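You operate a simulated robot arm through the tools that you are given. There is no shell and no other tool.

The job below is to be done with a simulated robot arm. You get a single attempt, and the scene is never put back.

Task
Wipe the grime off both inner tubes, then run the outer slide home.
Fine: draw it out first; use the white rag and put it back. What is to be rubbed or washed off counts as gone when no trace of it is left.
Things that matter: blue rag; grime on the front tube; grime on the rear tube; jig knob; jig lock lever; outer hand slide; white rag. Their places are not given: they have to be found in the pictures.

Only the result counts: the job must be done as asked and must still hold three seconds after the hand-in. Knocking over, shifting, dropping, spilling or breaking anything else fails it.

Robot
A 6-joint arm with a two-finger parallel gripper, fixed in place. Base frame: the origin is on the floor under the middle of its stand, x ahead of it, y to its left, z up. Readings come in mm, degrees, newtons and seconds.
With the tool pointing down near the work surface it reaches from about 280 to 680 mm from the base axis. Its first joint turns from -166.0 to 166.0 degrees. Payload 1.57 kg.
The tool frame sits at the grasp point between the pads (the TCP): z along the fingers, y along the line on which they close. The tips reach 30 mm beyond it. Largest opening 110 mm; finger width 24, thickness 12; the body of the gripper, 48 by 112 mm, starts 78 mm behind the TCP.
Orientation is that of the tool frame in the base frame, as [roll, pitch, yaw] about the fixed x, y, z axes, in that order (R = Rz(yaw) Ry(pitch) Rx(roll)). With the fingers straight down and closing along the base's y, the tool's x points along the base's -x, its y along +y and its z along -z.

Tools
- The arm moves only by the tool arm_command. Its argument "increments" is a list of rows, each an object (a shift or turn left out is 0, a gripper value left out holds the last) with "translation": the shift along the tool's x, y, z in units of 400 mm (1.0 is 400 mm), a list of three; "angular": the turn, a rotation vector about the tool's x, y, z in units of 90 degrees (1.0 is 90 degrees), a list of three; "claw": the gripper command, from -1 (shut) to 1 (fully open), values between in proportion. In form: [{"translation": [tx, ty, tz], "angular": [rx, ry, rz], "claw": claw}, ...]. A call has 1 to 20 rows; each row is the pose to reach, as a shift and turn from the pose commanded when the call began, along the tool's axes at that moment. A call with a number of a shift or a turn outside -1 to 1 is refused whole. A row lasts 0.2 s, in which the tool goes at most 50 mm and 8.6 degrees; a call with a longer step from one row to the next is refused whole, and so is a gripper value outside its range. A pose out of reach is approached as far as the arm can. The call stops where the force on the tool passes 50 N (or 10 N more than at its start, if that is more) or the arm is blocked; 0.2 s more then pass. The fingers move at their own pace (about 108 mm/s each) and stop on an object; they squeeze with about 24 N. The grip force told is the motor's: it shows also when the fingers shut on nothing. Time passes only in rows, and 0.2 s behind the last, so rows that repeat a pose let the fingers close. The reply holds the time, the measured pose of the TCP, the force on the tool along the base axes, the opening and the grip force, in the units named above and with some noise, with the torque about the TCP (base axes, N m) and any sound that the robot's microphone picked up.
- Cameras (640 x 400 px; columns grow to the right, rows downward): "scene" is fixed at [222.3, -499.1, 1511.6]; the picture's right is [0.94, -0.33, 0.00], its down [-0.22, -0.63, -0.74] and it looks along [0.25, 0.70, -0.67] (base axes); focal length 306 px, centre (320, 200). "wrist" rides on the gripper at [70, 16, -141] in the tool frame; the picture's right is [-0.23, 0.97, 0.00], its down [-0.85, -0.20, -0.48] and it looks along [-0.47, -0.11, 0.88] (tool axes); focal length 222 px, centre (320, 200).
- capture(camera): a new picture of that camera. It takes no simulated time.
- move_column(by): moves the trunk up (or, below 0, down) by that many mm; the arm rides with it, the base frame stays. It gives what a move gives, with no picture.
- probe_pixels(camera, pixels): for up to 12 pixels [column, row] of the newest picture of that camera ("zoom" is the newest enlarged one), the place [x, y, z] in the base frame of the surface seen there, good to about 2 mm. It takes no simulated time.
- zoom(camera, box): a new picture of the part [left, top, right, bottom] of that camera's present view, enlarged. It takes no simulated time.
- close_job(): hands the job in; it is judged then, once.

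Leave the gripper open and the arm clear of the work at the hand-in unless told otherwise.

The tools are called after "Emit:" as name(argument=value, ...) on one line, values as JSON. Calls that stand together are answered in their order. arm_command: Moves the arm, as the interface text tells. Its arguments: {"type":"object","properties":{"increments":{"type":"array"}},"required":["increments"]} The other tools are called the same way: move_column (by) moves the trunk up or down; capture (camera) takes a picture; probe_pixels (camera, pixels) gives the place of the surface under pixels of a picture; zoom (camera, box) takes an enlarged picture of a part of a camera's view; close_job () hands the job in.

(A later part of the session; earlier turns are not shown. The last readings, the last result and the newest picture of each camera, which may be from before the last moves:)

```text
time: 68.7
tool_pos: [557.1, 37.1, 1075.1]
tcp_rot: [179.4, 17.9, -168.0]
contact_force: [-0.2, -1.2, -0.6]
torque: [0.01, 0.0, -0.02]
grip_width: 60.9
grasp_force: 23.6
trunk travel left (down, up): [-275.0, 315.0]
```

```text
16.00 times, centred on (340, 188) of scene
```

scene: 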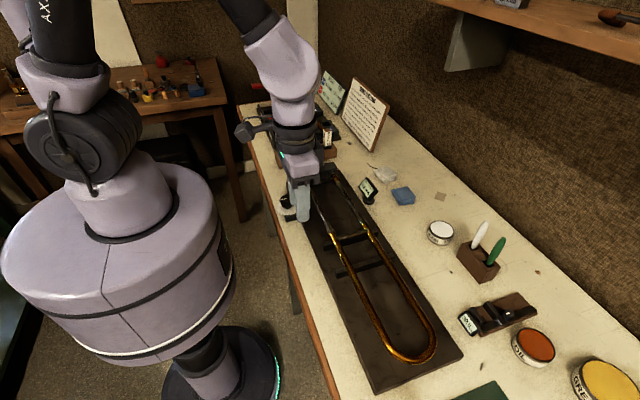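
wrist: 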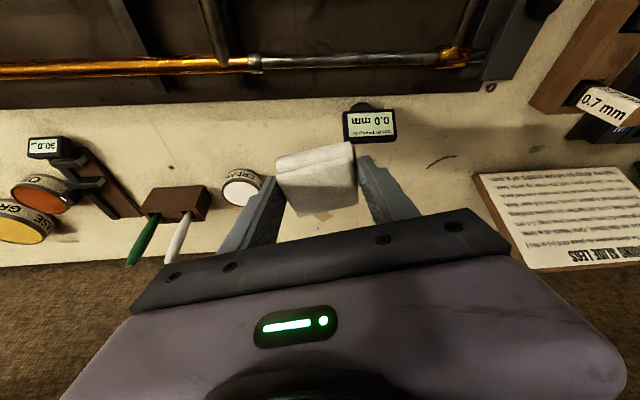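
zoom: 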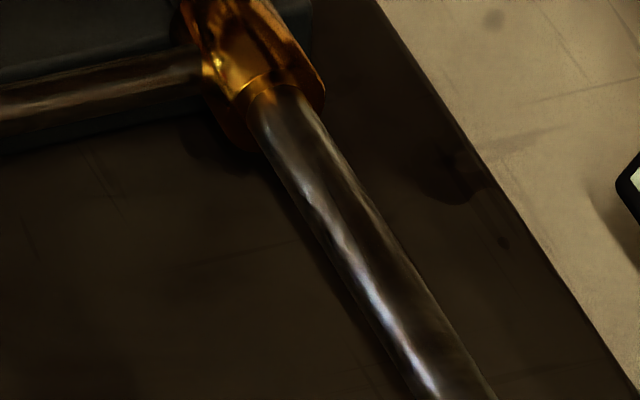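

Emit:
zoom(camera="wrist", box=[250, 30, 480, 90])

Emit:
zoom(camera="wrist", box=[255, 45, 345, 80])

Emit:
zoom(camera="wrist", box=[335, 40, 445, 80])

```text
2.78 times, centred on (365, 60) of wrist
```

zoom: 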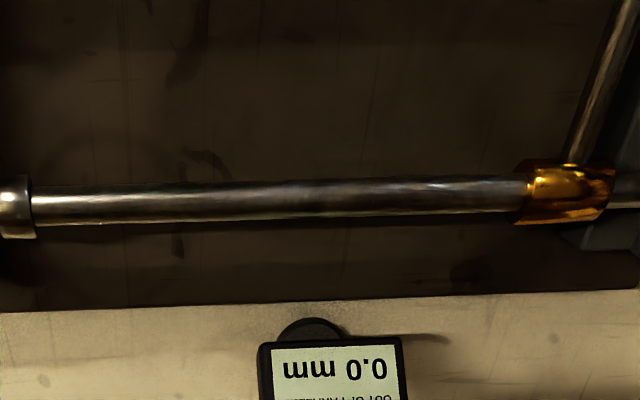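

```text
7.11 times, centred on (300, 62) of wrist
```

zoom: 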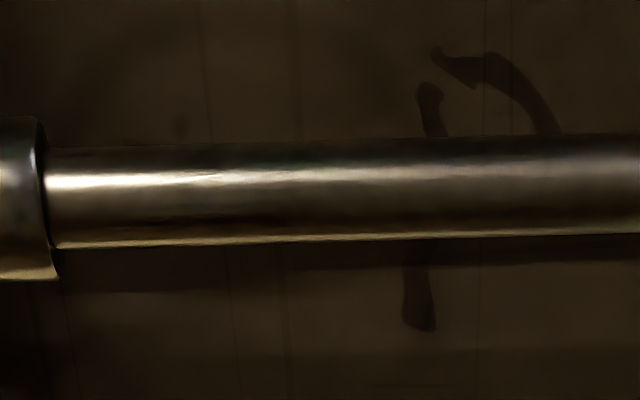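

```text
5.82 times, centred on (390, 60) of wrist
```

zoom: 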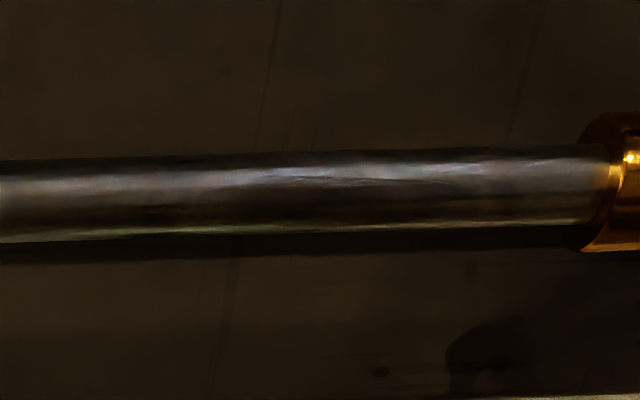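

The rear tube is much cleaner, but a thin dark streak may remain near y≈110–140 by the ferrule. I'll turn the gripper so the fingers sit either side of the tube (yaw 90). That lets the rag reach right up to both ends safely.

Emit:
arm_command(increments=[{"angular": [0.025, 0, 0.077], "claw": -1}, {"angular": [0.05, 0, 0.154]}, {"angular": [0.075, 0, 0.231]}, {"angular": [0.1, 0, 0.308]}, {"angular": [0.125, 0, 0.385]}, {"angular": [0.15, 0, 0.462]}, {"angular": [0.1751, 0, 0.5389]}, {"angular": [0.1751, 0, 0.5389]}])

Emit:
arm_command(increments=[{"angular": [0.025, 0, 0.077], "claw": -1}, {"angular": [0.05, 0, 0.154]}, {"angular": [0.075, 0, 0.231]}, {"angular": [0.1, 0, 0.308]}, {"angular": [0.125, 0, 0.385]}, {"angular": [0.15, 0, 0.462]}, {"angular": [0.1751, 0, 0.5389]}, {"angular": [0.1751, 0, 0.5389]}])

Emit:
capture(camera="wrist")

Emit:
zoom(camera="scene", box=[300, 120, 440, 240])

```text
time: 70.5
tool_pos: [558.0, 37.5, 1075.6]
tcp_rot: [180.0, 17.7, 141.1]
contact_force: [0.1, 0.1, -0.1]
torque: [-0.02, 0.03, -0.01]
grip_width: 60.8
grasp_force: 24.2
out of reach, approached as far as the arm can: row 1, 2, 3, 4, 5
trunk travel left (down, up): [-275.0, 315.0]
```

```text
time: 72.3
tool_pos: [557.1, 36.2, 1076.2]
tcp_rot: [-179.8, 17.8, 90.0]
contact_force: [0.3, 0.1, -0.5]
torque: [-0.01, 0.0, 0.0]
grip_width: 60.5
grasp_force: 24.2
trunk travel left (down, up): [-275.0, 315.0]
```

```text
taken
```

wrist: 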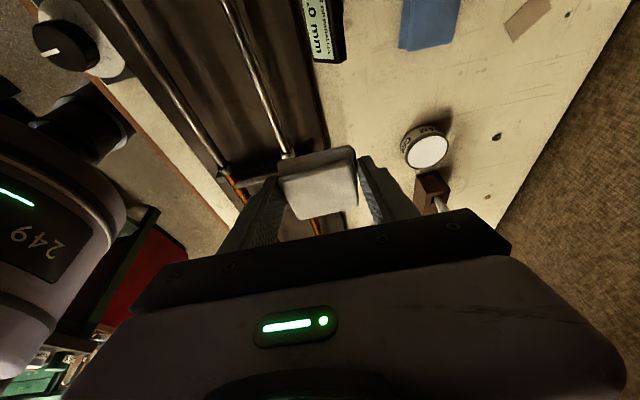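

```text
3.33 times, centred on (370, 180) of scene
```

zoom: 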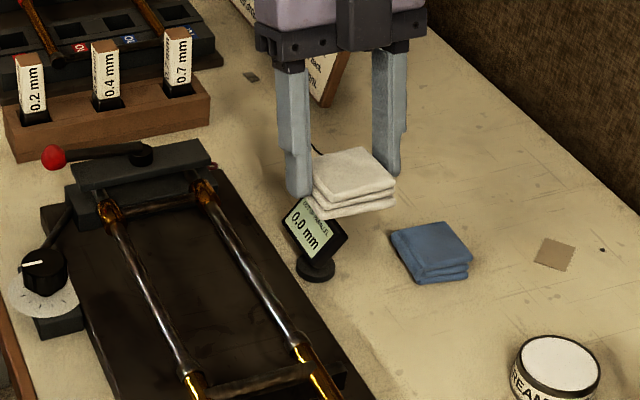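

The pose is good: the rag is held square and the fingers lie along x. I'll move over the rear tube to TCP ≈ (508, 90, 1000).

Emit:
arm_command(increments=[{"translation": [0.04, -0.06, 0.01], "claw": -1}, {"translation": [0.1, -0.1225, 0.05]}, {"translation": [0.1867, -0.1225, 0.1396]}, {"translation": [0.1867, -0.1225, 0.1396]}])

Emit:
capture(camera="wrist")

Emit:
zoom(camera="scene", box=[300, 140, 400, 230])

```text
time: 73.3
tool_pos: [507.0, 89.8, 1000.9]
tcp_rot: [-179.9, 17.8, 90.1]
contact_force: [1.0, 0.0, -0.1]
torque: [-0.01, -0.01, 0.02]
grip_width: 60.6
grasp_force: 23.9
trunk travel left (down, up): [-275.0, 315.0]
```

```text
taken
```

wrist: 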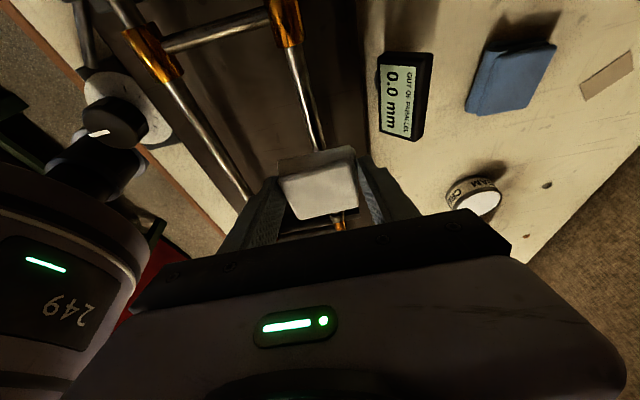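

```text
4.44 times, centred on (350, 185) of scene
```

zoom: 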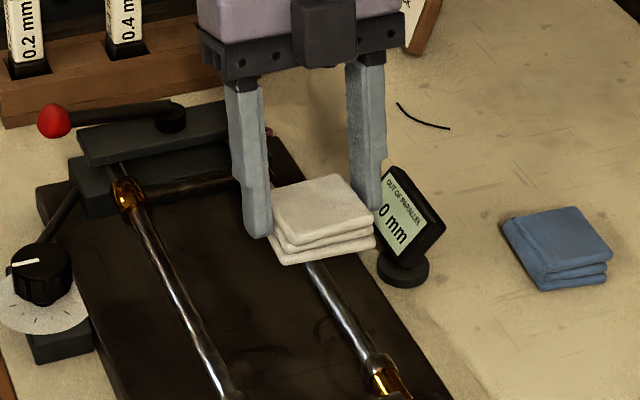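

Emit:
arm_command(increments=[{"translation": [0.0088, 0, 0.0273], "claw": -1}, {"translation": [0.0176, 0, 0.0547]}, {"translation": [0.0184, 0, 0.0571]}, {"translation": [0.0184, 0, 0.0571]}])

Emit:
arm_command(increments=[{"translation": [0.00077, 0, 0.00238], "claw": -1}, {"translation": [0.00077, 0, 0.00238]}])

```text
time: 74.3
tool_pos: [508.2, 90.4, 975.7]
tcp_rot: [-179.8, 17.8, 90.1]
contact_force: [-0.6, 0.2, -0.4]
torque: [-0.02, 0.05, 0.0]
grip_width: 60.6
grasp_force: 23.7
trunk travel left (down, up): [-275.0, 315.0]
```

```text
time: 74.9
tool_pos: [508.0, 90.5, 974.4]
tcp_rot: [-179.9, 17.8, 90.0]
contact_force: [0.2, 0.1, 3.9]
torque: [0.09, 0.02, 0.0]
grip_width: 60.9
grasp_force: 24.3
trunk travel left (down, up): [-275.0, 315.0]
```

Contact is at 3.9 N. I'll press 0.7 mm more and rub the rear tube end to end (y 34–138) several times.

Emit:
arm_command(increments=[{"translation": [0.0291, 0, -0.00751], "claw": -1}, {"translation": [0.05766, 0, -0.01669]}, {"translation": [0.08622, 0, -0.02587]}, {"translation": [0.11478, 0, -0.03505]}, {"translation": [0.08622, 0, -0.02587]}, {"translation": [0.05766, 0, -0.01669]}, {"translation": [0.0291, 0, -0.00751]}, {"translation": [0.00054, 0, 0.00167]}, {"translation": [-0.02802, 0, 0.01085]}, {"translation": [-0.05658, 0, 0.02003]}, {"translation": [-0.08514, 0, 0.02921]}, {"translation": [-0.1137, 0, 0.03839]}, {"translation": [-0.13274, 0, 0.04451]}, {"translation": [-0.1137, 0, 0.03839]}, {"translation": [-0.08514, 0, 0.02921]}, {"translation": [-0.05658, 0, 0.02003]}, {"translation": [-0.02802, 0, 0.01085]}, {"translation": [0.00054, 0, 0.00167]}, {"translation": [0.0291, 0, -0.00751]}, {"translation": [0.05766, 0, -0.01669]}])

Emit:
zoom(camera="scene", box=[300, 140, 400, 230])

```text
time: 79.1
tool_pos: [507.1, 114.3, 972.6]
tcp_rot: [-179.9, 17.8, 90.1]
contact_force: [0.0, -3.1, 13.7]
torque: [-0.21, -0.06, -0.01]
grip_width: 60.6
grasp_force: 24.3
trunk travel left (down, up): [-275.0, 315.0]
```

```text
4.44 times, centred on (350, 185) of scene
```

zoom: 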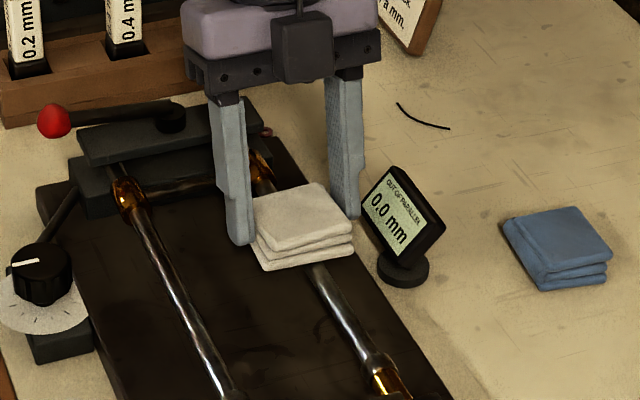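

The strokes were smooth at 13.7 N. I'll lift, look at the rear tube, and move over to give the front tube the same end-to-end rub.

Emit:
arm_command(increments=[{"translation": [-0.023, 0, -0.0714], "claw": -1}, {"translation": [-0.046, 0, -0.1428]}, {"translation": [-0.07, -0.1, -0.135]}, {"translation": [-0.1, -0.2, -0.125]}, {"translation": [-0.103, -0.225, -0.1244]}, {"translation": [-0.103, -0.225, -0.1244]}])

Emit:
capture(camera="wrist")

Emit:
zoom(camera="scene", box=[325, 170, 385, 235])

Emit:
zoom(camera="scene", box=[330, 175, 350, 200])

Emit:
zoom(camera="wrist", box=[280, 0, 440, 200])

```text
time: 80.5
tool_pos: [418.4, 91.9, 1034.2]
tcp_rot: [-179.9, 17.8, 90.1]
contact_force: [0.1, 0.1, -0.3]
torque: [0.02, 0.0, 0.0]
grip_width: 60.7
grasp_force: 23.9
trunk travel left (down, up): [-275.0, 315.0]
```

```text
taken
```

wrist: 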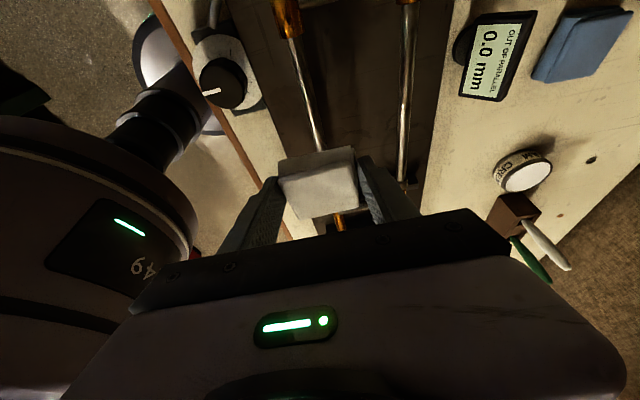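

```text
6.15 times, centred on (355, 202) of scene
```

zoom: 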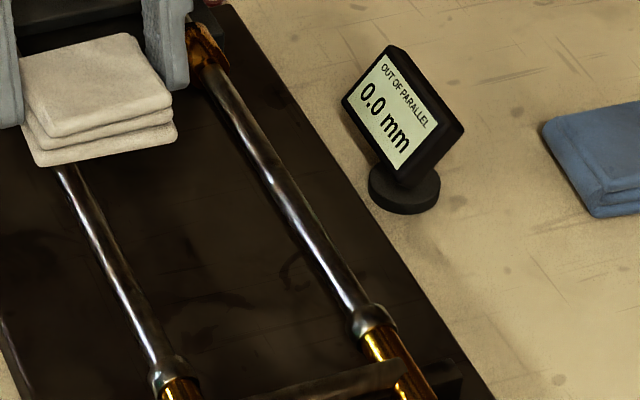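

```text
16.00 times, centred on (340, 188) of scene
```

zoom: 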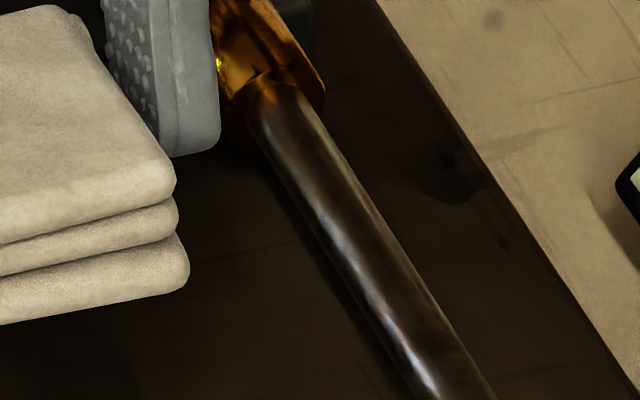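

```text
2.00 times, centred on (360, 100) of wrist
```

zoom: 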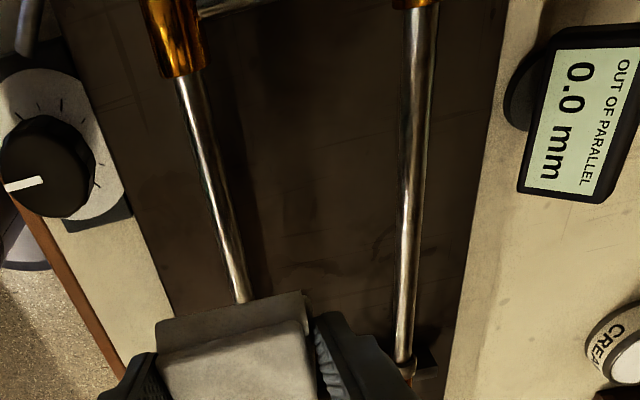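

The rear tube now looks evenly bright in this view, where it had dark stretches before. Next I'll give the front tube a second full rub.

Emit:
arm_command(increments=[{"translation": [0.0218, 0, 0.068], "claw": -1}, {"translation": [0.0436, 0, 0.1357]}, {"translation": [0.0451, 0, 0.1405]}, {"translation": [0.0451, 0, 0.1405]}])

Emit:
arm_command(increments=[{"translation": [0.00077, 0, 0.00238], "claw": -1}, {"translation": [0.00077, 0, 0.00238]}])

```text
time: 81.5
tool_pos: [416.7, 91.0, 976.7]
tcp_rot: [-179.8, 17.7, 90.1]
contact_force: [0.3, 0.1, -0.4]
torque: [0.0, -0.02, 0.0]
grip_width: 60.9
grasp_force: 23.9
trunk travel left (down, up): [-275.0, 315.0]
```

```text
time: 82.1
tool_pos: [417.1, 89.9, 974.3]
tcp_rot: [-180.0, 17.8, 90.1]
contact_force: [0.4, 0.7, 9.0]
torque: [0.03, -0.06, 0.05]
grip_width: 60.5
grasp_force: 23.5
trunk travel left (down, up): [-275.0, 315.0]
```

9 N contact. Stroking the front tube end to end.

Emit:
arm_command(increments=[{"translation": [0.02856, 0, -0.00918], "claw": -1}, {"translation": [0.05712, 0, -0.01836]}, {"translation": [0.08568, 0, -0.02754]}, {"translation": [0.11424, 0, -0.03672]}, {"translation": [0.08568, 0, -0.02754]}, {"translation": [0.05712, 0, -0.01836]}, {"translation": [0.02856, 0, -0.00918]}, {"translation": [0, 0, 0]}, {"translation": [-0.02856, 0, 0.00918]}, {"translation": [-0.05712, 0, 0.01836]}, {"translation": [-0.08568, 0, 0.02754]}, {"translation": [-0.11424, 0, 0.03672]}, {"translation": [-0.1333, 0, 0.04284]}, {"translation": [-0.11424, 0, 0.03672]}, {"translation": [-0.08568, 0, 0.02754]}, {"translation": [-0.05712, 0, 0.01836]}, {"translation": [-0.02856, 0, 0.00918]}, {"translation": [0, 0, 0]}, {"translation": [0.02856, 0, -0.00918]}, {"translation": [0.05712, 0, -0.01836]}])

Emit:
arm_command(increments=[{"translation": [-0.03, 0, -0.095], "claw": -1}, {"translation": [-0.06, 0, -0.19]}, {"translation": [-0.06, 0.1, -0.23]}, {"translation": [-0.08, 0.2, -0.26]}, {"translation": [-0.1, 0.3, -0.28]}, {"translation": [-0.12, 0.4, -0.28]}, {"translation": [-0.12, 0.4, -0.28]}])

Emit:
capture(camera="wrist")

Emit:
zoom(camera="scene", box=[295, 165, 375, 245])

```text
time: 86.3
tool_pos: [418.0, 115.4, 973.6]
tcp_rot: [-179.8, 17.8, 90.1]
contact_force: [-1.2, 1.9, 2.1]
torque: [0.06, -0.04, 0.0]
grip_width: 61.0
grasp_force: 23.9
trunk travel left (down, up): [-275.0, 315.0]
```

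```text
time: 87.9
tool_pos: [575.9, 102.6, 1096.0]
tcp_rot: [-180.0, 17.7, 90.1]
contact_force: [0.4, -0.1, 0.3]
torque: [-0.01, 0.01, -0.01]
grip_width: 60.7
grasp_force: 24.2
trunk travel left (down, up): [-275.0, 315.0]
```

```text
taken
```

wrist: 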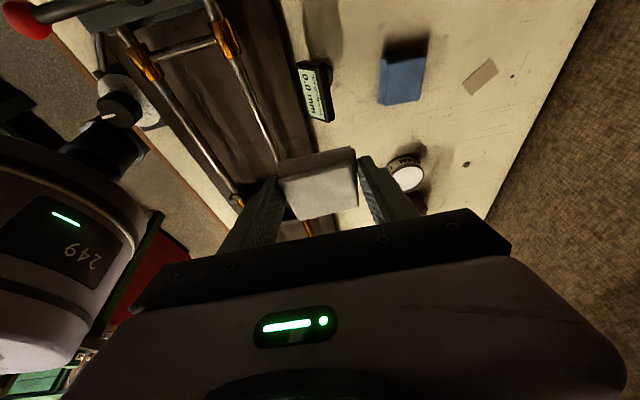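

```text
5.00 times, centred on (335, 205) of scene
```

zoom: 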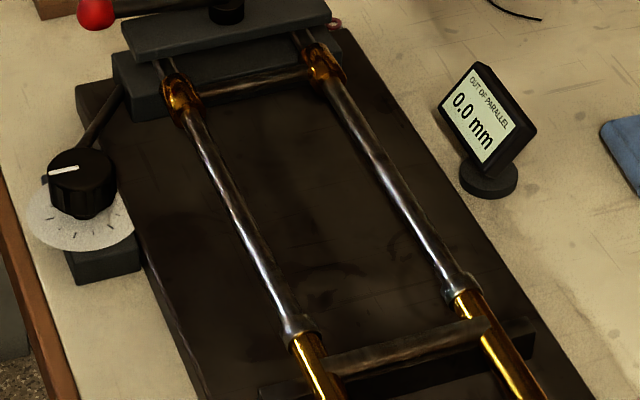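

Now a careful inspection of both tubes for any leftover trace.

Emit:
zoom(camera="scene", box=[300, 180, 320, 205])

Emit:
zoom(camera="scene", box=[310, 205, 330, 230])

Emit:
zoom(camera="scene", box=[330, 175, 350, 200])

Emit:
zoom(camera="scene", box=[345, 200, 365, 225])

Emit:
zoom(camera="wrist", box=[130, 20, 290, 200])

```text
16.00 times, centred on (310, 192) of scene
```

zoom: 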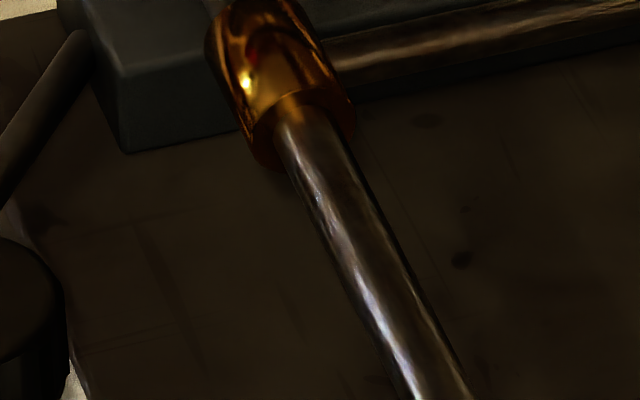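

```text
16.00 times, centred on (320, 218) of scene
```

zoom: 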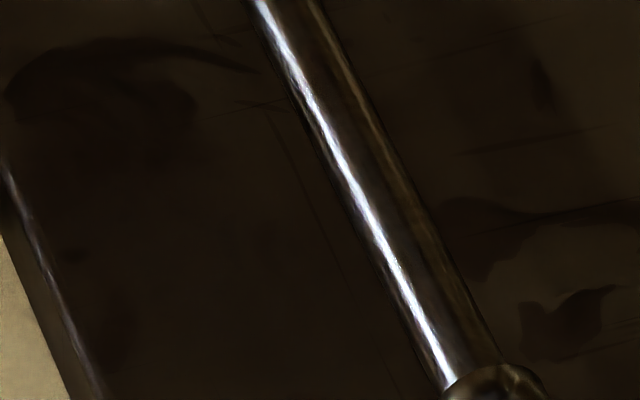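

```text
16.00 times, centred on (340, 188) of scene
```

zoom: 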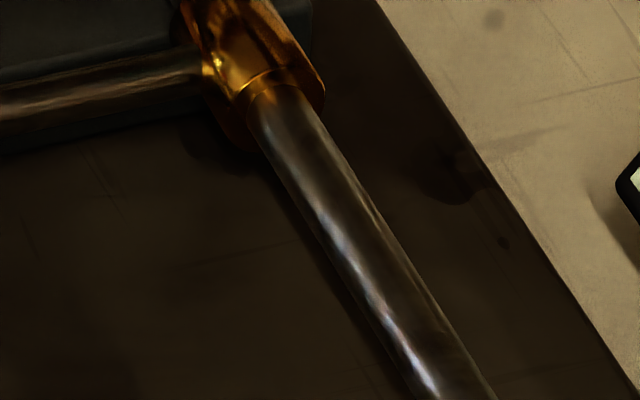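

```text
16.00 times, centred on (355, 212) of scene
```

zoom: 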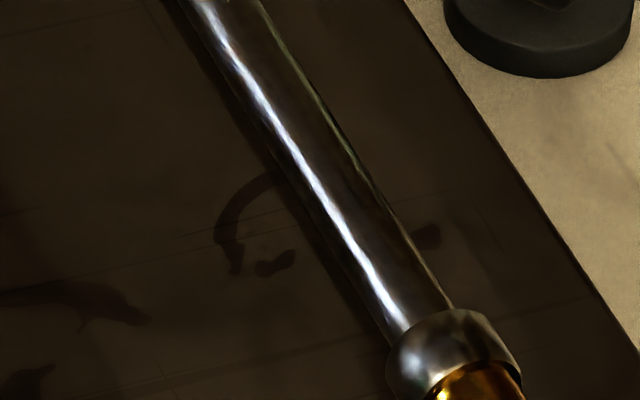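

```text
2.22 times, centred on (210, 110) of wrist
```

zoom: 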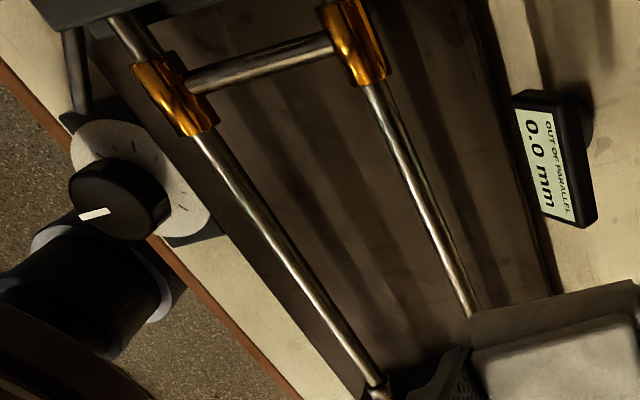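

Both tubes now reflect evenly along their whole length, and the dark smears are gone from every earlier view. I'll turn back to the rag's original heading (yaw −168) and look once more on the way.

Emit:
arm_command(increments=[{"angular": [-0.0248, 0, -0.0771], "claw": -1}, {"angular": [-0.0495, 0, -0.1541]}, {"angular": [-0.0743, 0, -0.2312]}, {"angular": [-0.0991, 0, -0.3083]}, {"angular": [-0.1239, 0, -0.3854]}, {"angular": [-0.1486, 0, -0.4624]}, {"angular": [-0.1734, 0, -0.5395]}, {"angular": [-0.1734, 0, -0.5395]}])

Emit:
arm_command(increments=[{"angular": [-0.0248, 0, -0.0771], "claw": -1}, {"angular": [-0.0495, 0, -0.1541]}, {"angular": [-0.0743, 0, -0.2312]}, {"angular": [-0.0991, 0, -0.3083]}, {"angular": [-0.1239, 0, -0.3854]}, {"angular": [-0.1486, 0, -0.4624]}, {"angular": [-0.1734, 0, -0.5395]}, {"angular": [-0.1734, 0, -0.5395]}])

Emit:
capture(camera="wrist")

```text
time: 89.7
tool_pos: [578.1, 103.3, 1094.7]
tcp_rot: [-179.9, 17.6, 141.2]
contact_force: [-0.1, 0.5, -0.1]
torque: [-0.02, 0.02, -0.01]
grip_width: 60.8
grasp_force: 24.0
trunk travel left (down, up): [-275.0, 315.0]
```

```text
time: 91.5
tool_pos: [576.8, 103.4, 1095.1]
tcp_rot: [179.9, 17.7, -168.1]
contact_force: [0.5, -0.3, -0.6]
torque: [0.03, -0.03, 0.01]
grip_width: 60.8
grasp_force: 24.2
trunk travel left (down, up): [-275.0, 315.0]
```

```text
taken
```

wrist: 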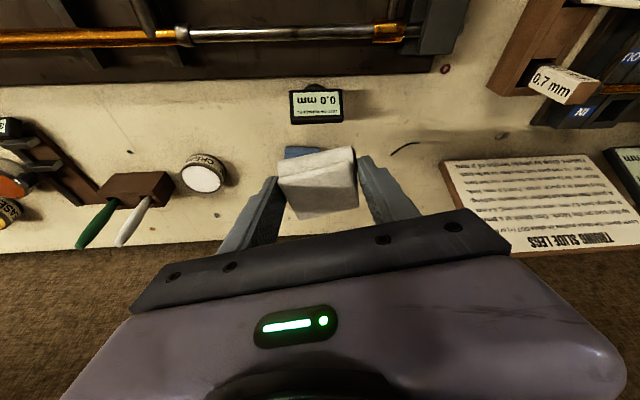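

Emit:
zoom(camera="wrist", box=[175, 10, 405, 60])

Emit:
zoom(camera="wrist", box=[230, 15, 310, 50])

Emit:
zoom(camera="wrist", box=[300, 15, 380, 50])

```text
2.78 times, centred on (290, 35) of wrist
```

zoom: 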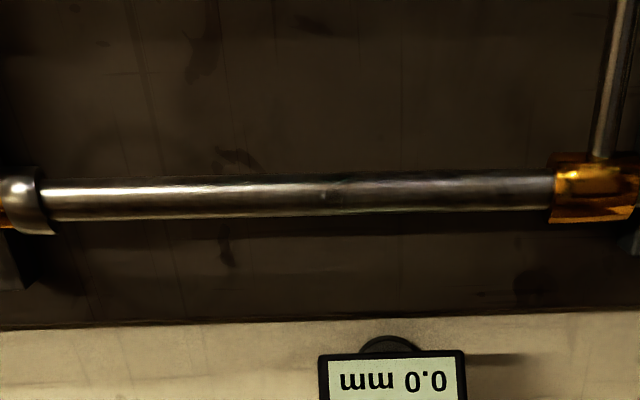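

```text
8.00 times, centred on (270, 32) of wrist
```

zoom: 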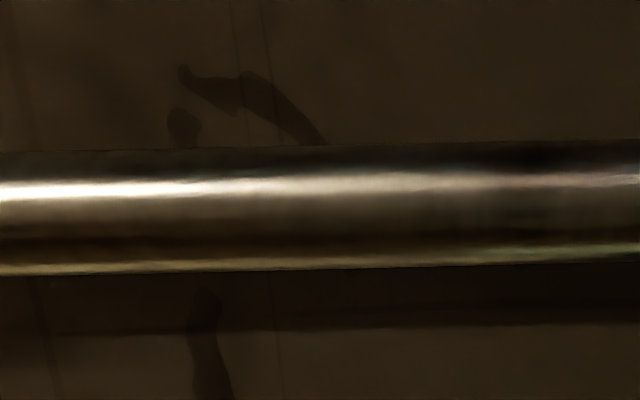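

```text
8.00 times, centred on (340, 32) of wrist
```

zoom: 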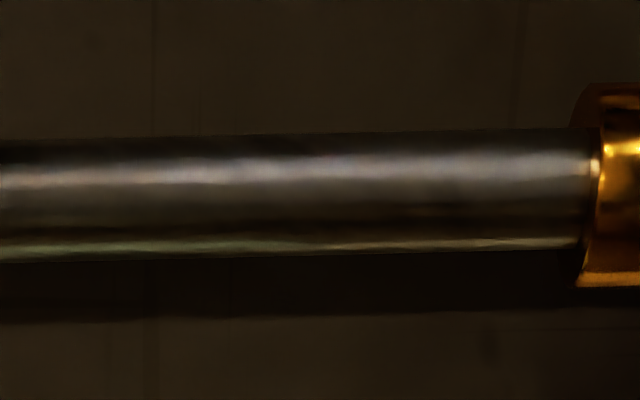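

There's a hint of a small dark spot at about (292,36) on the rear tube, so I'll zoom in there.

Emit:
zoom(camera="wrist", box=[276, 24, 308, 44])

Emit:
zoom(camera="wrist", box=[260, 15, 330, 55])

Emit:
probe_pixels(camera="wrist", pixels=[[292, 36], [185, 36], [375, 33], [260, 36], [330, 34]])

```text
16.00 times, centred on (292, 34) of wrist
```

zoom: 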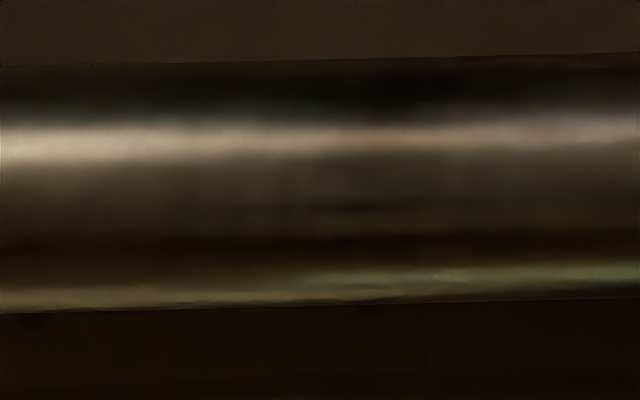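

```text
9.14 times, centred on (295, 35) of wrist
```

zoom: 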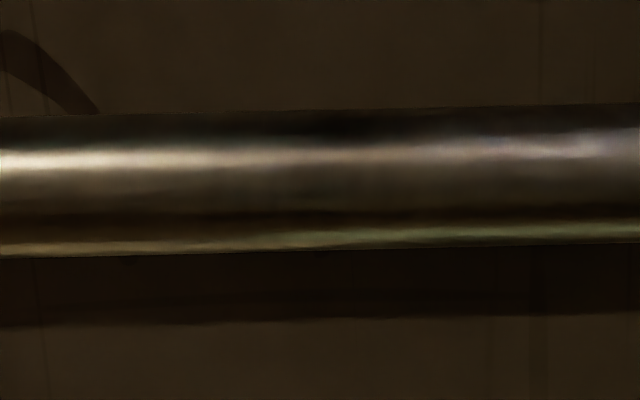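

```text
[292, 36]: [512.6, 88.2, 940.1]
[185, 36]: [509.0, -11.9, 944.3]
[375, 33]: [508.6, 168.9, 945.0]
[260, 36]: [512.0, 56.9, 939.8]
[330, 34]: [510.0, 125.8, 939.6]
```

The close-up is smooth and clean. I'll check the front tube the same way from above before putting the rag back.

Emit:
arm_command(increments=[{"translation": [0.085, -0.004, 0.02], "claw": -1}, {"translation": [0.17, -0.008, 0.04]}, {"translation": [0.256, -0.011, 0.062]}, {"translation": [0.256, -0.011, 0.062]}])

Emit:
capture(camera="wrist")

```text
time: 92.5
tool_pos: [489.6, 78.9, 1039.9]
tcp_rot: [179.9, 17.7, -168.0]
contact_force: [0.6, -0.2, 0.2]
torque: [-0.02, 0.02, 0.05]
grip_width: 60.7
grasp_force: 24.0
trunk travel left (down, up): [-275.0, 315.0]
```

```text
taken
```

wrist: 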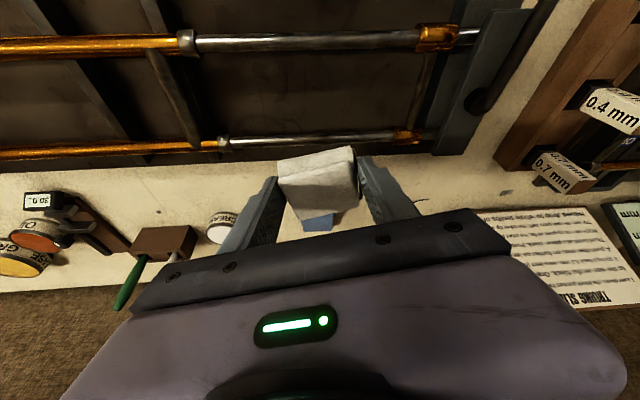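

Emit:
zoom(camera="wrist", box=[180, 20, 300, 65])

Emit:
zoom(camera="wrist", box=[290, 15, 430, 65])

Emit:
zoom(camera="wrist", box=[220, 120, 420, 160])

```text
5.33 times, centred on (240, 42) of wrist
```

zoom: 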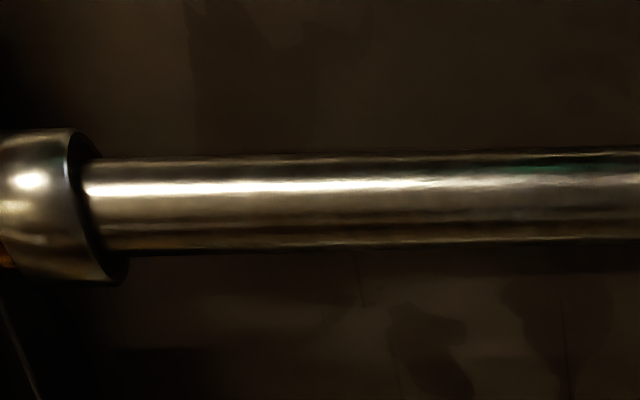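

```text
4.57 times, centred on (360, 40) of wrist
```

zoom: 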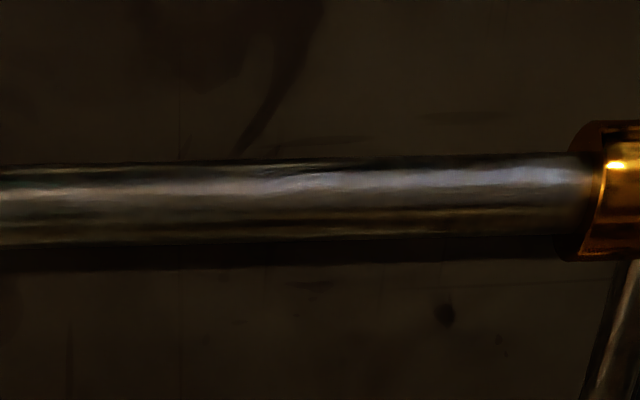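

```text
3.20 times, centred on (320, 140) of wrist
```

zoom: 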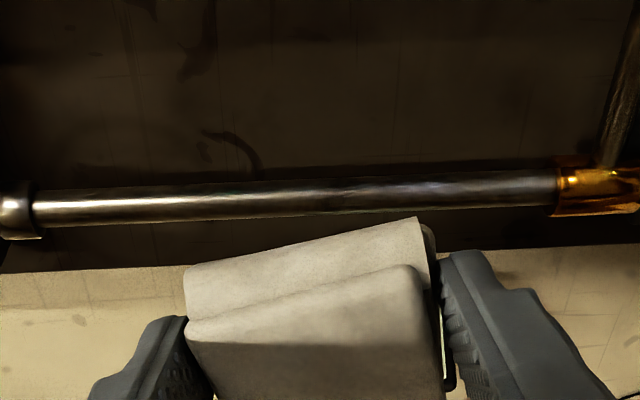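

Both tubes are clean from this viewpoint as well. I'll now carry the rag back to its place and hover at TCP ≈ (692, 197, 985).

Emit:
arm_command(increments=[{"translation": [-0.081, 0.03, 0.05], "claw": -1}, {"translation": [-0.163, 0.061, 0.1]}, {"translation": [-0.244, 0.091, 0.15]}, {"translation": [-0.325, 0.122, 0.2]}, {"translation": [-0.407, 0.152, 0.25]}, {"translation": [-0.488, 0.1823, 0.3012]}, {"translation": [-0.488, 0.1823, 0.3012]}])

Emit:
capture(camera="wrist")

Emit:
zoom(camera="scene", box=[345, 110, 425, 210])

```text
time: 94.1
tool_pos: [692.4, 196.7, 985.4]
tcp_rot: [-179.9, 17.7, -168.0]
contact_force: [0.3, 0.1, -0.1]
torque: [0.0, -0.01, 0.0]
grip_width: 60.8
grasp_force: 23.5
trunk travel left (down, up): [-275.0, 315.0]
```

```text
taken
```

wrist: 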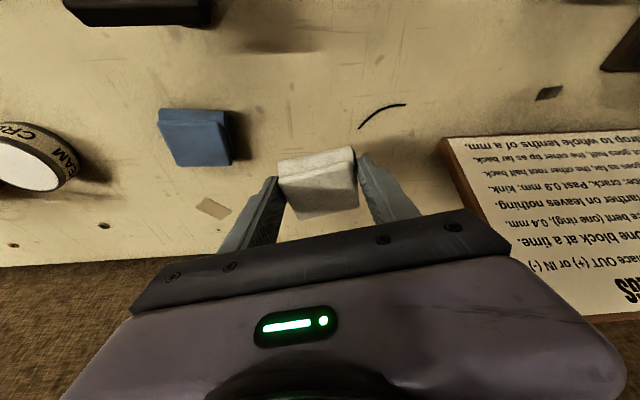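

```text
4.00 times, centred on (385, 160) of scene
```

zoom: 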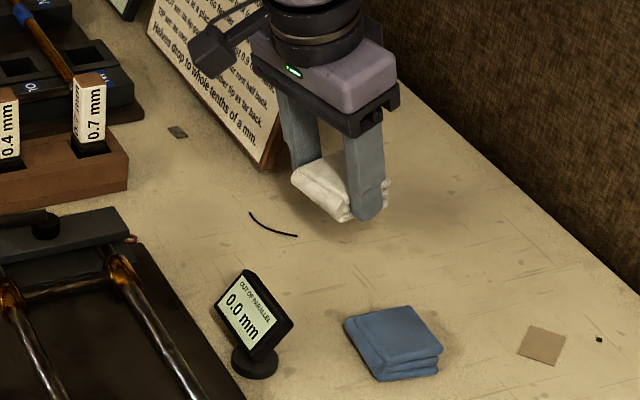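

I'll lower to about 6 mm above touchdown and then settle in small steps.

Emit:
arm_command(increments=[{"translation": [0.0171, 0, 0.0532], "claw": -1}, {"translation": [0.0342, 0, 0.1063]}, {"translation": [0.0513, 0, 0.1595]}, {"translation": [0.0513, 0, 0.1595]}])

Emit:
arm_command(increments=[{"translation": [0.00077, 0, 0.00238], "claw": -1}, {"translation": [0.00154, 0, 0.00476]}, {"translation": [0.00231, 0, 0.00714]}, {"translation": [0.00231, 0, 0.00714]}])

```text
time: 95.1
tool_pos: [692.2, 198.0, 917.4]
tcp_rot: [179.9, 17.7, -168.0]
contact_force: [-0.4, 0.1, -0.3]
torque: [0.01, -0.01, -0.02]
grip_width: 60.7
grasp_force: 24.0
trunk travel left (down, up): [-275.0, 315.0]
```

```text
time: 96.1
tool_pos: [692.6, 197.7, 914.6]
tcp_rot: [179.9, 17.7, -168.1]
contact_force: [-0.8, 0.1, 0.1]
torque: [0.0, 0.03, -0.02]
grip_width: 60.7
grasp_force: 24.5
trunk travel left (down, up): [-275.0, 315.0]
```

Emit:
arm_command(increments=[{"translation": [0.00077, 0, 0.00238], "claw": -1}, {"translation": [0.00154, 0, 0.00476]}, {"translation": [0.00154, 0, 0.00476]}])

Emit:
zoom(camera="scene", box=[365, 150, 415, 200])

```text
time: 96.9
tool_pos: [692.5, 198.3, 914.1]
tcp_rot: [179.9, 17.7, -167.9]
contact_force: [1.9, 1.2, 9.9]
torque: [-0.02, -0.1, 0.03]
grip_width: 60.8
grasp_force: 24.2
trunk travel left (down, up): [-275.0, 315.0]
```

```text
8.00 times, centred on (390, 175) of scene
```

zoom: 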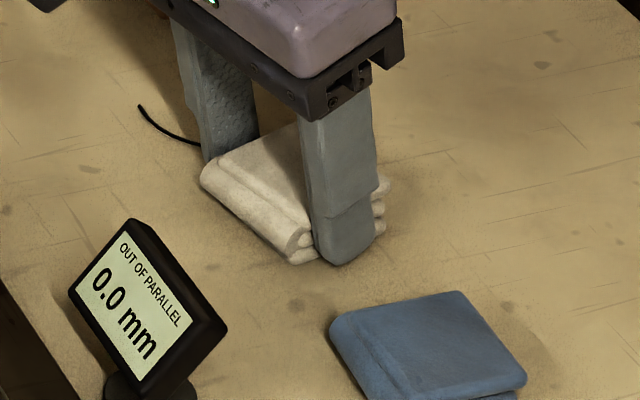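

Touchdown at 9.9 N, at the same height as the original grasp. I'll open the fingers gently and back straight out along the tool axis.

Emit:
arm_command(increments=[{"translation": [0, 0, -0.0015], "claw": 0.15}, {"translation": [0, 0, -0.0015], "claw": 0.25}, {"translation": [0, 0, -0.0015], "claw": 0.38}, {"translation": [0, 0, -0.0015], "claw": 0.38}])

Emit:
arm_command(increments=[{"translation": [0, 0, -0.05]}, {"translation": [0, 0, -0.12]}, {"translation": [0, 0, -0.22]}, {"translation": [0, 0, -0.32]}, {"translation": [0, 0, -0.32]}])

Emit:
capture(camera="wrist")

Emit:
zoom(camera="scene", box=[365, 160, 429, 210])

```text
time: 97.9
tool_pos: [692.7, 198.1, 913.4]
tcp_rot: [179.8, 17.8, -168.0]
contact_force: [-1.4, 0.2, -0.2]
torque: [-0.01, 0.0, 0.01]
grip_width: 76.1
grasp_force: 0.1
trunk travel left (down, up): [-275.0, 315.0]
```

```text
time: 99.1
tool_pos: [656.2, 190.3, 1036.1]
tcp_rot: [-180.0, 17.7, -167.9]
contact_force: [-0.1, -0.6, 0.2]
torque: [-0.02, 0.02, -0.01]
grip_width: 75.7
grasp_force: 0.0
trunk travel left (down, up): [-275.0, 315.0]
```

```text
taken
```

wrist: 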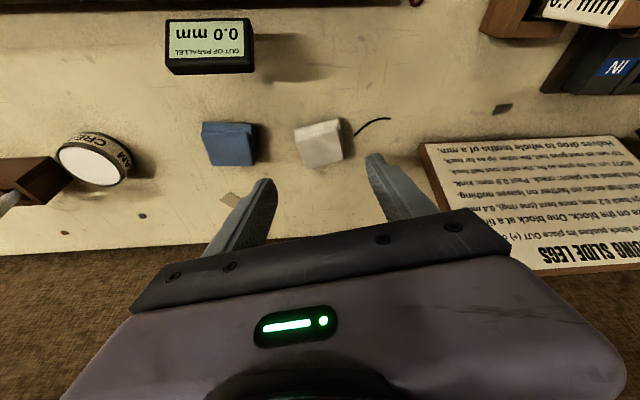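

```text
8.00 times, centred on (397, 185) of scene
```

zoom: 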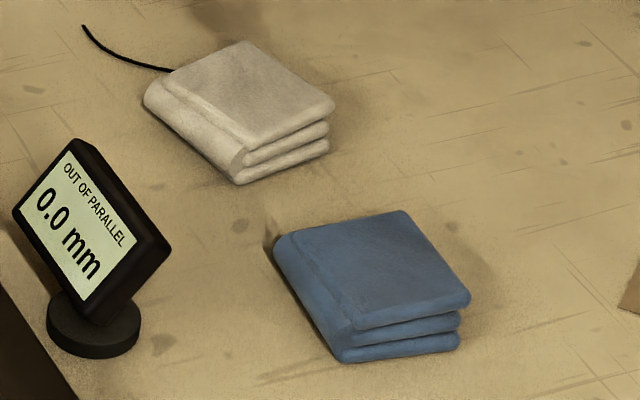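

The white rag is back. I'll compare its exact place with the original top-face centre of about (698, 197).

Emit:
probe_pixels(camera="zoom", pixels=[[185, 85], [243, 52], [322, 105], [250, 140], [250, 95], [215, 70], [285, 120]])

Emit:
zoom(camera="wrist", box=[270, 100, 370, 180])

Emit:
probe_pixels(camera="zoom", pixels=[[165, 195], [215, 330], [370, 265], [345, 130], [150, 150], [335, 90], [260, 220]])

```text
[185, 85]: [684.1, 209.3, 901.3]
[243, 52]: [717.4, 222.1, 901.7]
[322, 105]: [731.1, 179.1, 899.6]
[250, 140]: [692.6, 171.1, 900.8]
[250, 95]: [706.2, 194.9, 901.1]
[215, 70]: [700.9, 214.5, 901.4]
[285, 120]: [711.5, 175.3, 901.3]
```

```text
5.00 times, centred on (320, 140) of wrist
```

zoom: 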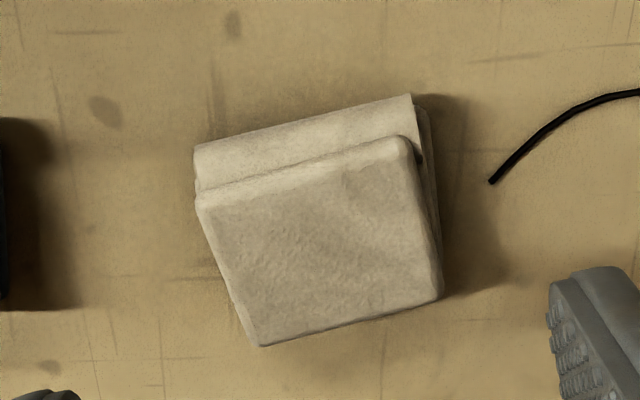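

```text
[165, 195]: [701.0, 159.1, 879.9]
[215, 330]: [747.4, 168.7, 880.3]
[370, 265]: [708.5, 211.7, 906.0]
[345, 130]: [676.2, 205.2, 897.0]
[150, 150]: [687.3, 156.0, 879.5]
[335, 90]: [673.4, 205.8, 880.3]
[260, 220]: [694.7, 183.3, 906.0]
```

The rag sits within about 5 mm of where it was. I'll bring the arm upright again above the brace, with the fingers at 38 mm.

Emit:
arm_command(increments=[{"translation": [0.07, -0.065, -0.05], "angular": [0.0042, 0.039, 0.026], "claw": 0.38}, {"translation": [0.15, -0.13, -0.09], "angular": [0.0084, 0.078, 0.053], "claw": 0.1}, {"translation": [0.23, -0.2, -0.13], "angular": [0.0126, 0.118, 0.079], "claw": -0.3}, {"translation": [0.305, -0.27, -0.17], "angular": [0.0168, 0.158, 0.106]}, {"translation": [0.38, -0.34, -0.21], "angular": [0.0207, 0.197, 0.132]}, {"translation": [0.455, -0.41, -0.25], "angular": [0.0207, 0.197, 0.132]}, {"translation": [0.5315, -0.4718, -0.285], "angular": [0.0207, 0.197, 0.132]}, {"translation": [0.5315, -0.4718, -0.285], "angular": [0.0207, 0.197, 0.132]}])

Emit:
capture(camera="wrist")

```text
time: 100.9
tool_pos: [462.2, -44.0, 1079.8]
tcp_rot: [-180.0, -0.1, -179.9]
contact_force: [0.7, 0.8, -0.8]
torque: [0.01, 0.0, 0.0]
grip_width: 38.5
grasp_force: 0.1
trunk travel left (down, up): [-275.0, 315.0]
```

```text
taken
```

wrist: 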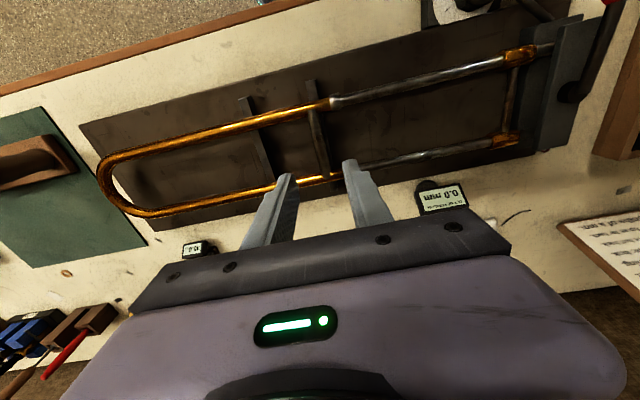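

Before closing the slide I'll repeat the earlier low tilted view, to compare the tubes' near flanks with the pre-wipe pictures.

Emit:
arm_command(increments=[{"translation": [0.02, 0.05, 0.0], "angular": [0, -0.09, 0]}, {"translation": [0.04, 0.12, 0.0], "angular": [0, -0.18, 0]}, {"translation": [0.06, 0.19, 0.02], "angular": [0, -0.27, 0]}, {"translation": [0.09, 0.26, 0.06], "angular": [0, -0.36, 0]}, {"translation": [0.12, 0.33, 0.1], "angular": [0, -0.444, 0]}, {"translation": [0.12, 0.33, 0.17], "angular": [0, -0.444, 0]}, {"translation": [0.12, 0.33, 0.17], "angular": [0, -0.444, 0]}])

Emit:
capture(camera="wrist")

Emit:
zoom(camera="wrist", box=[180, 60, 320, 160])

Emit:
zoom(camera="wrist", box=[300, 60, 440, 160])

Emit:
zoom(camera="wrist", box=[225, 140, 425, 200])

```text
time: 102.5
tool_pos: [415.9, 88.8, 1009.8]
tcp_rot: [-180.0, 39.8, -180.0]
contact_force: [-0.5, 0.2, 0.2]
torque: [-0.02, 0.0, -0.01]
grip_width: 38.5
grasp_force: 0.0
out of reach, approached as far as the arm can: row 3, 5
trunk travel left (down, up): [-275.0, 315.0]
```

```text
taken
```

wrist: 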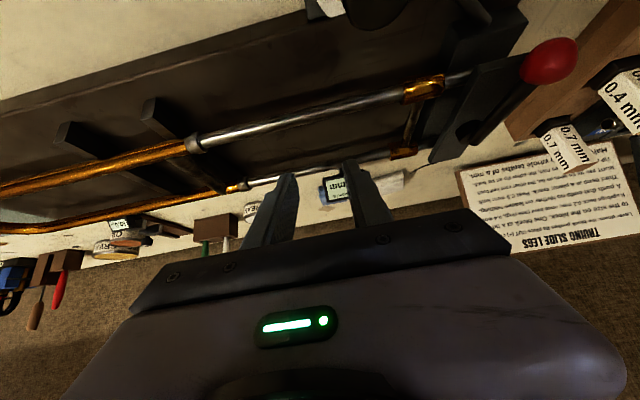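

```text
4.00 times, centred on (250, 110) of wrist
```

zoom: 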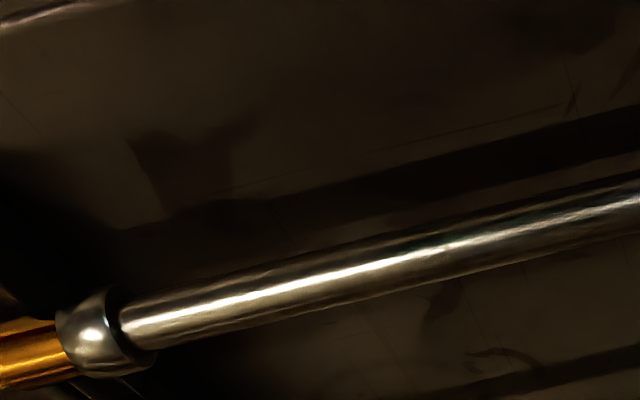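

```text
4.00 times, centred on (370, 110) of wrist
```

zoom: 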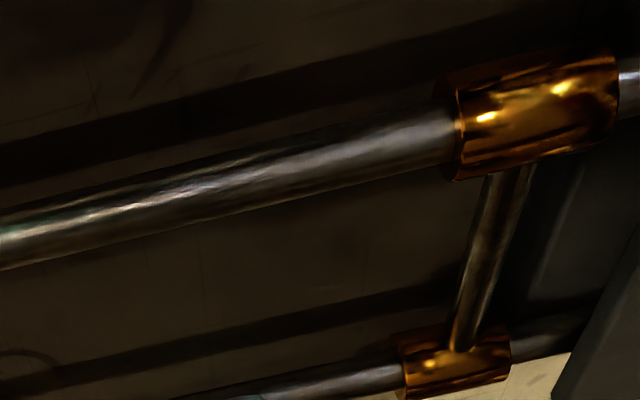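

```text
3.20 times, centred on (325, 170) of wrist
```

zoom: 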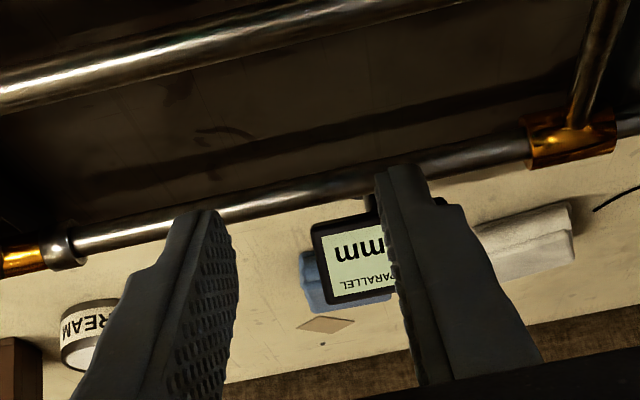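

The dark lower flank seen before is gone on the front tube. I'll zoom on the rear tube sections visible here.

Emit:
zoom(camera="wrist", box=[285, 150, 349, 190])

Emit:
zoom(camera="wrist", box=[345, 135, 409, 175])

Emit:
zoom(camera="wrist", box=[265, 90, 325, 130])

Emit:
zoom(camera="wrist", box=[315, 80, 375, 120])

```text
10.00 times, centred on (317, 170) of wrist
```

zoom: 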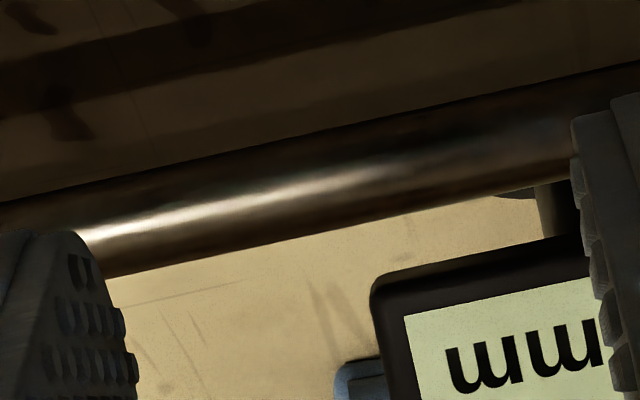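

```text
10.00 times, centred on (377, 155) of wrist
```

zoom: 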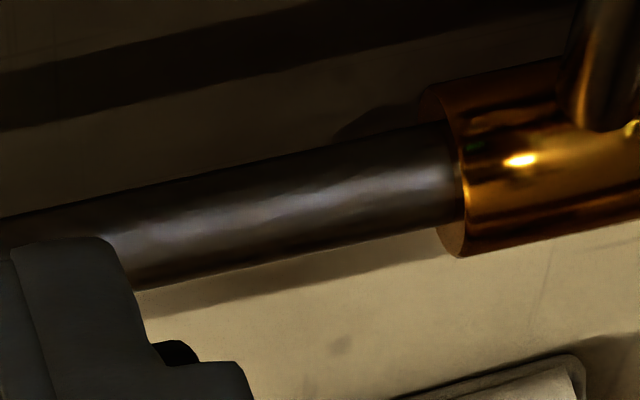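

```text
10.00 times, centred on (295, 110) of wrist
```

zoom: 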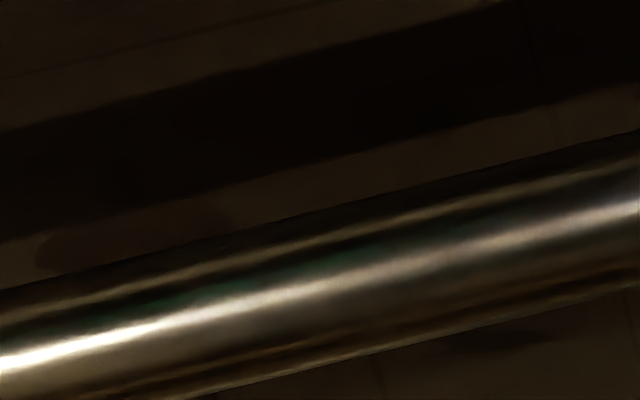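

```text
10.00 times, centred on (345, 100) of wrist
```

zoom: 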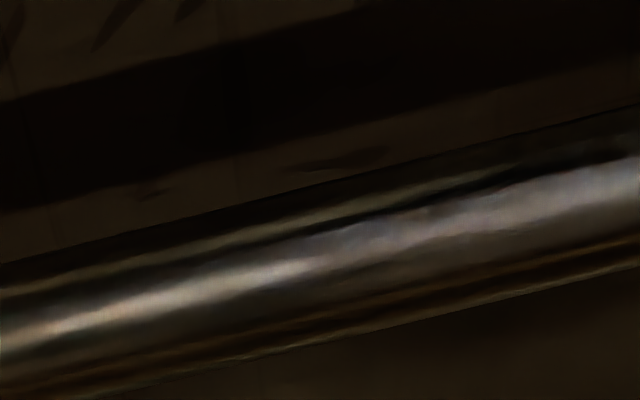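

Compared with the pre-wipe pictures, the black bands are gone on both tubes. Now I'll return upright above the brace at y≈-44 to run the slide home.

Emit:
arm_command(increments=[{"translation": [-0.06, -0.06, -0.05], "angular": [0, 0.0885, 0], "claw": -0.3}, {"translation": [-0.09, -0.13, -0.05], "angular": [0, 0.177, 0]}, {"translation": [-0.11, -0.2, -0.04], "angular": [0, 0.2655, 0]}, {"translation": [-0.125, -0.27, -0.01], "angular": [0, 0.354, 0]}, {"translation": [-0.1375, -0.332, 0.0175], "angular": [0, 0.4425, 0]}, {"translation": [-0.1375, -0.332, 0.0175], "angular": [0, 0.4425, 0]}])

Emit:
capture(camera="wrist")

```text
time: 103.9
tool_pos: [460.8, -44.9, 1041.2]
tcp_rot: [179.9, 0.0, -179.9]
contact_force: [-0.5, -0.8, -0.3]
torque: [-0.02, 0.0, 0.03]
grip_width: 38.6
grasp_force: 0.1
out of reach, approached as far as the arm can: row 3
trunk travel left (down, up): [-275.0, 315.0]
```

```text
taken
```

wrist: 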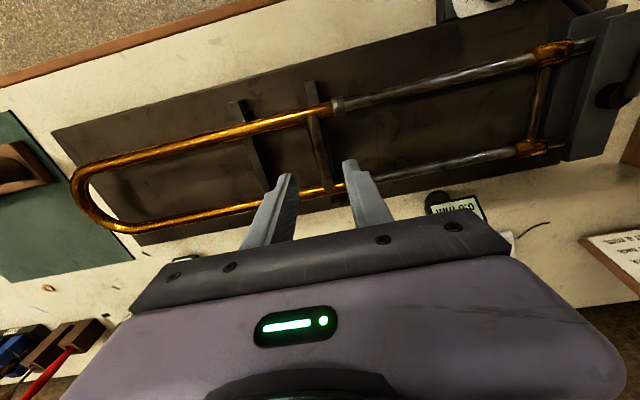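

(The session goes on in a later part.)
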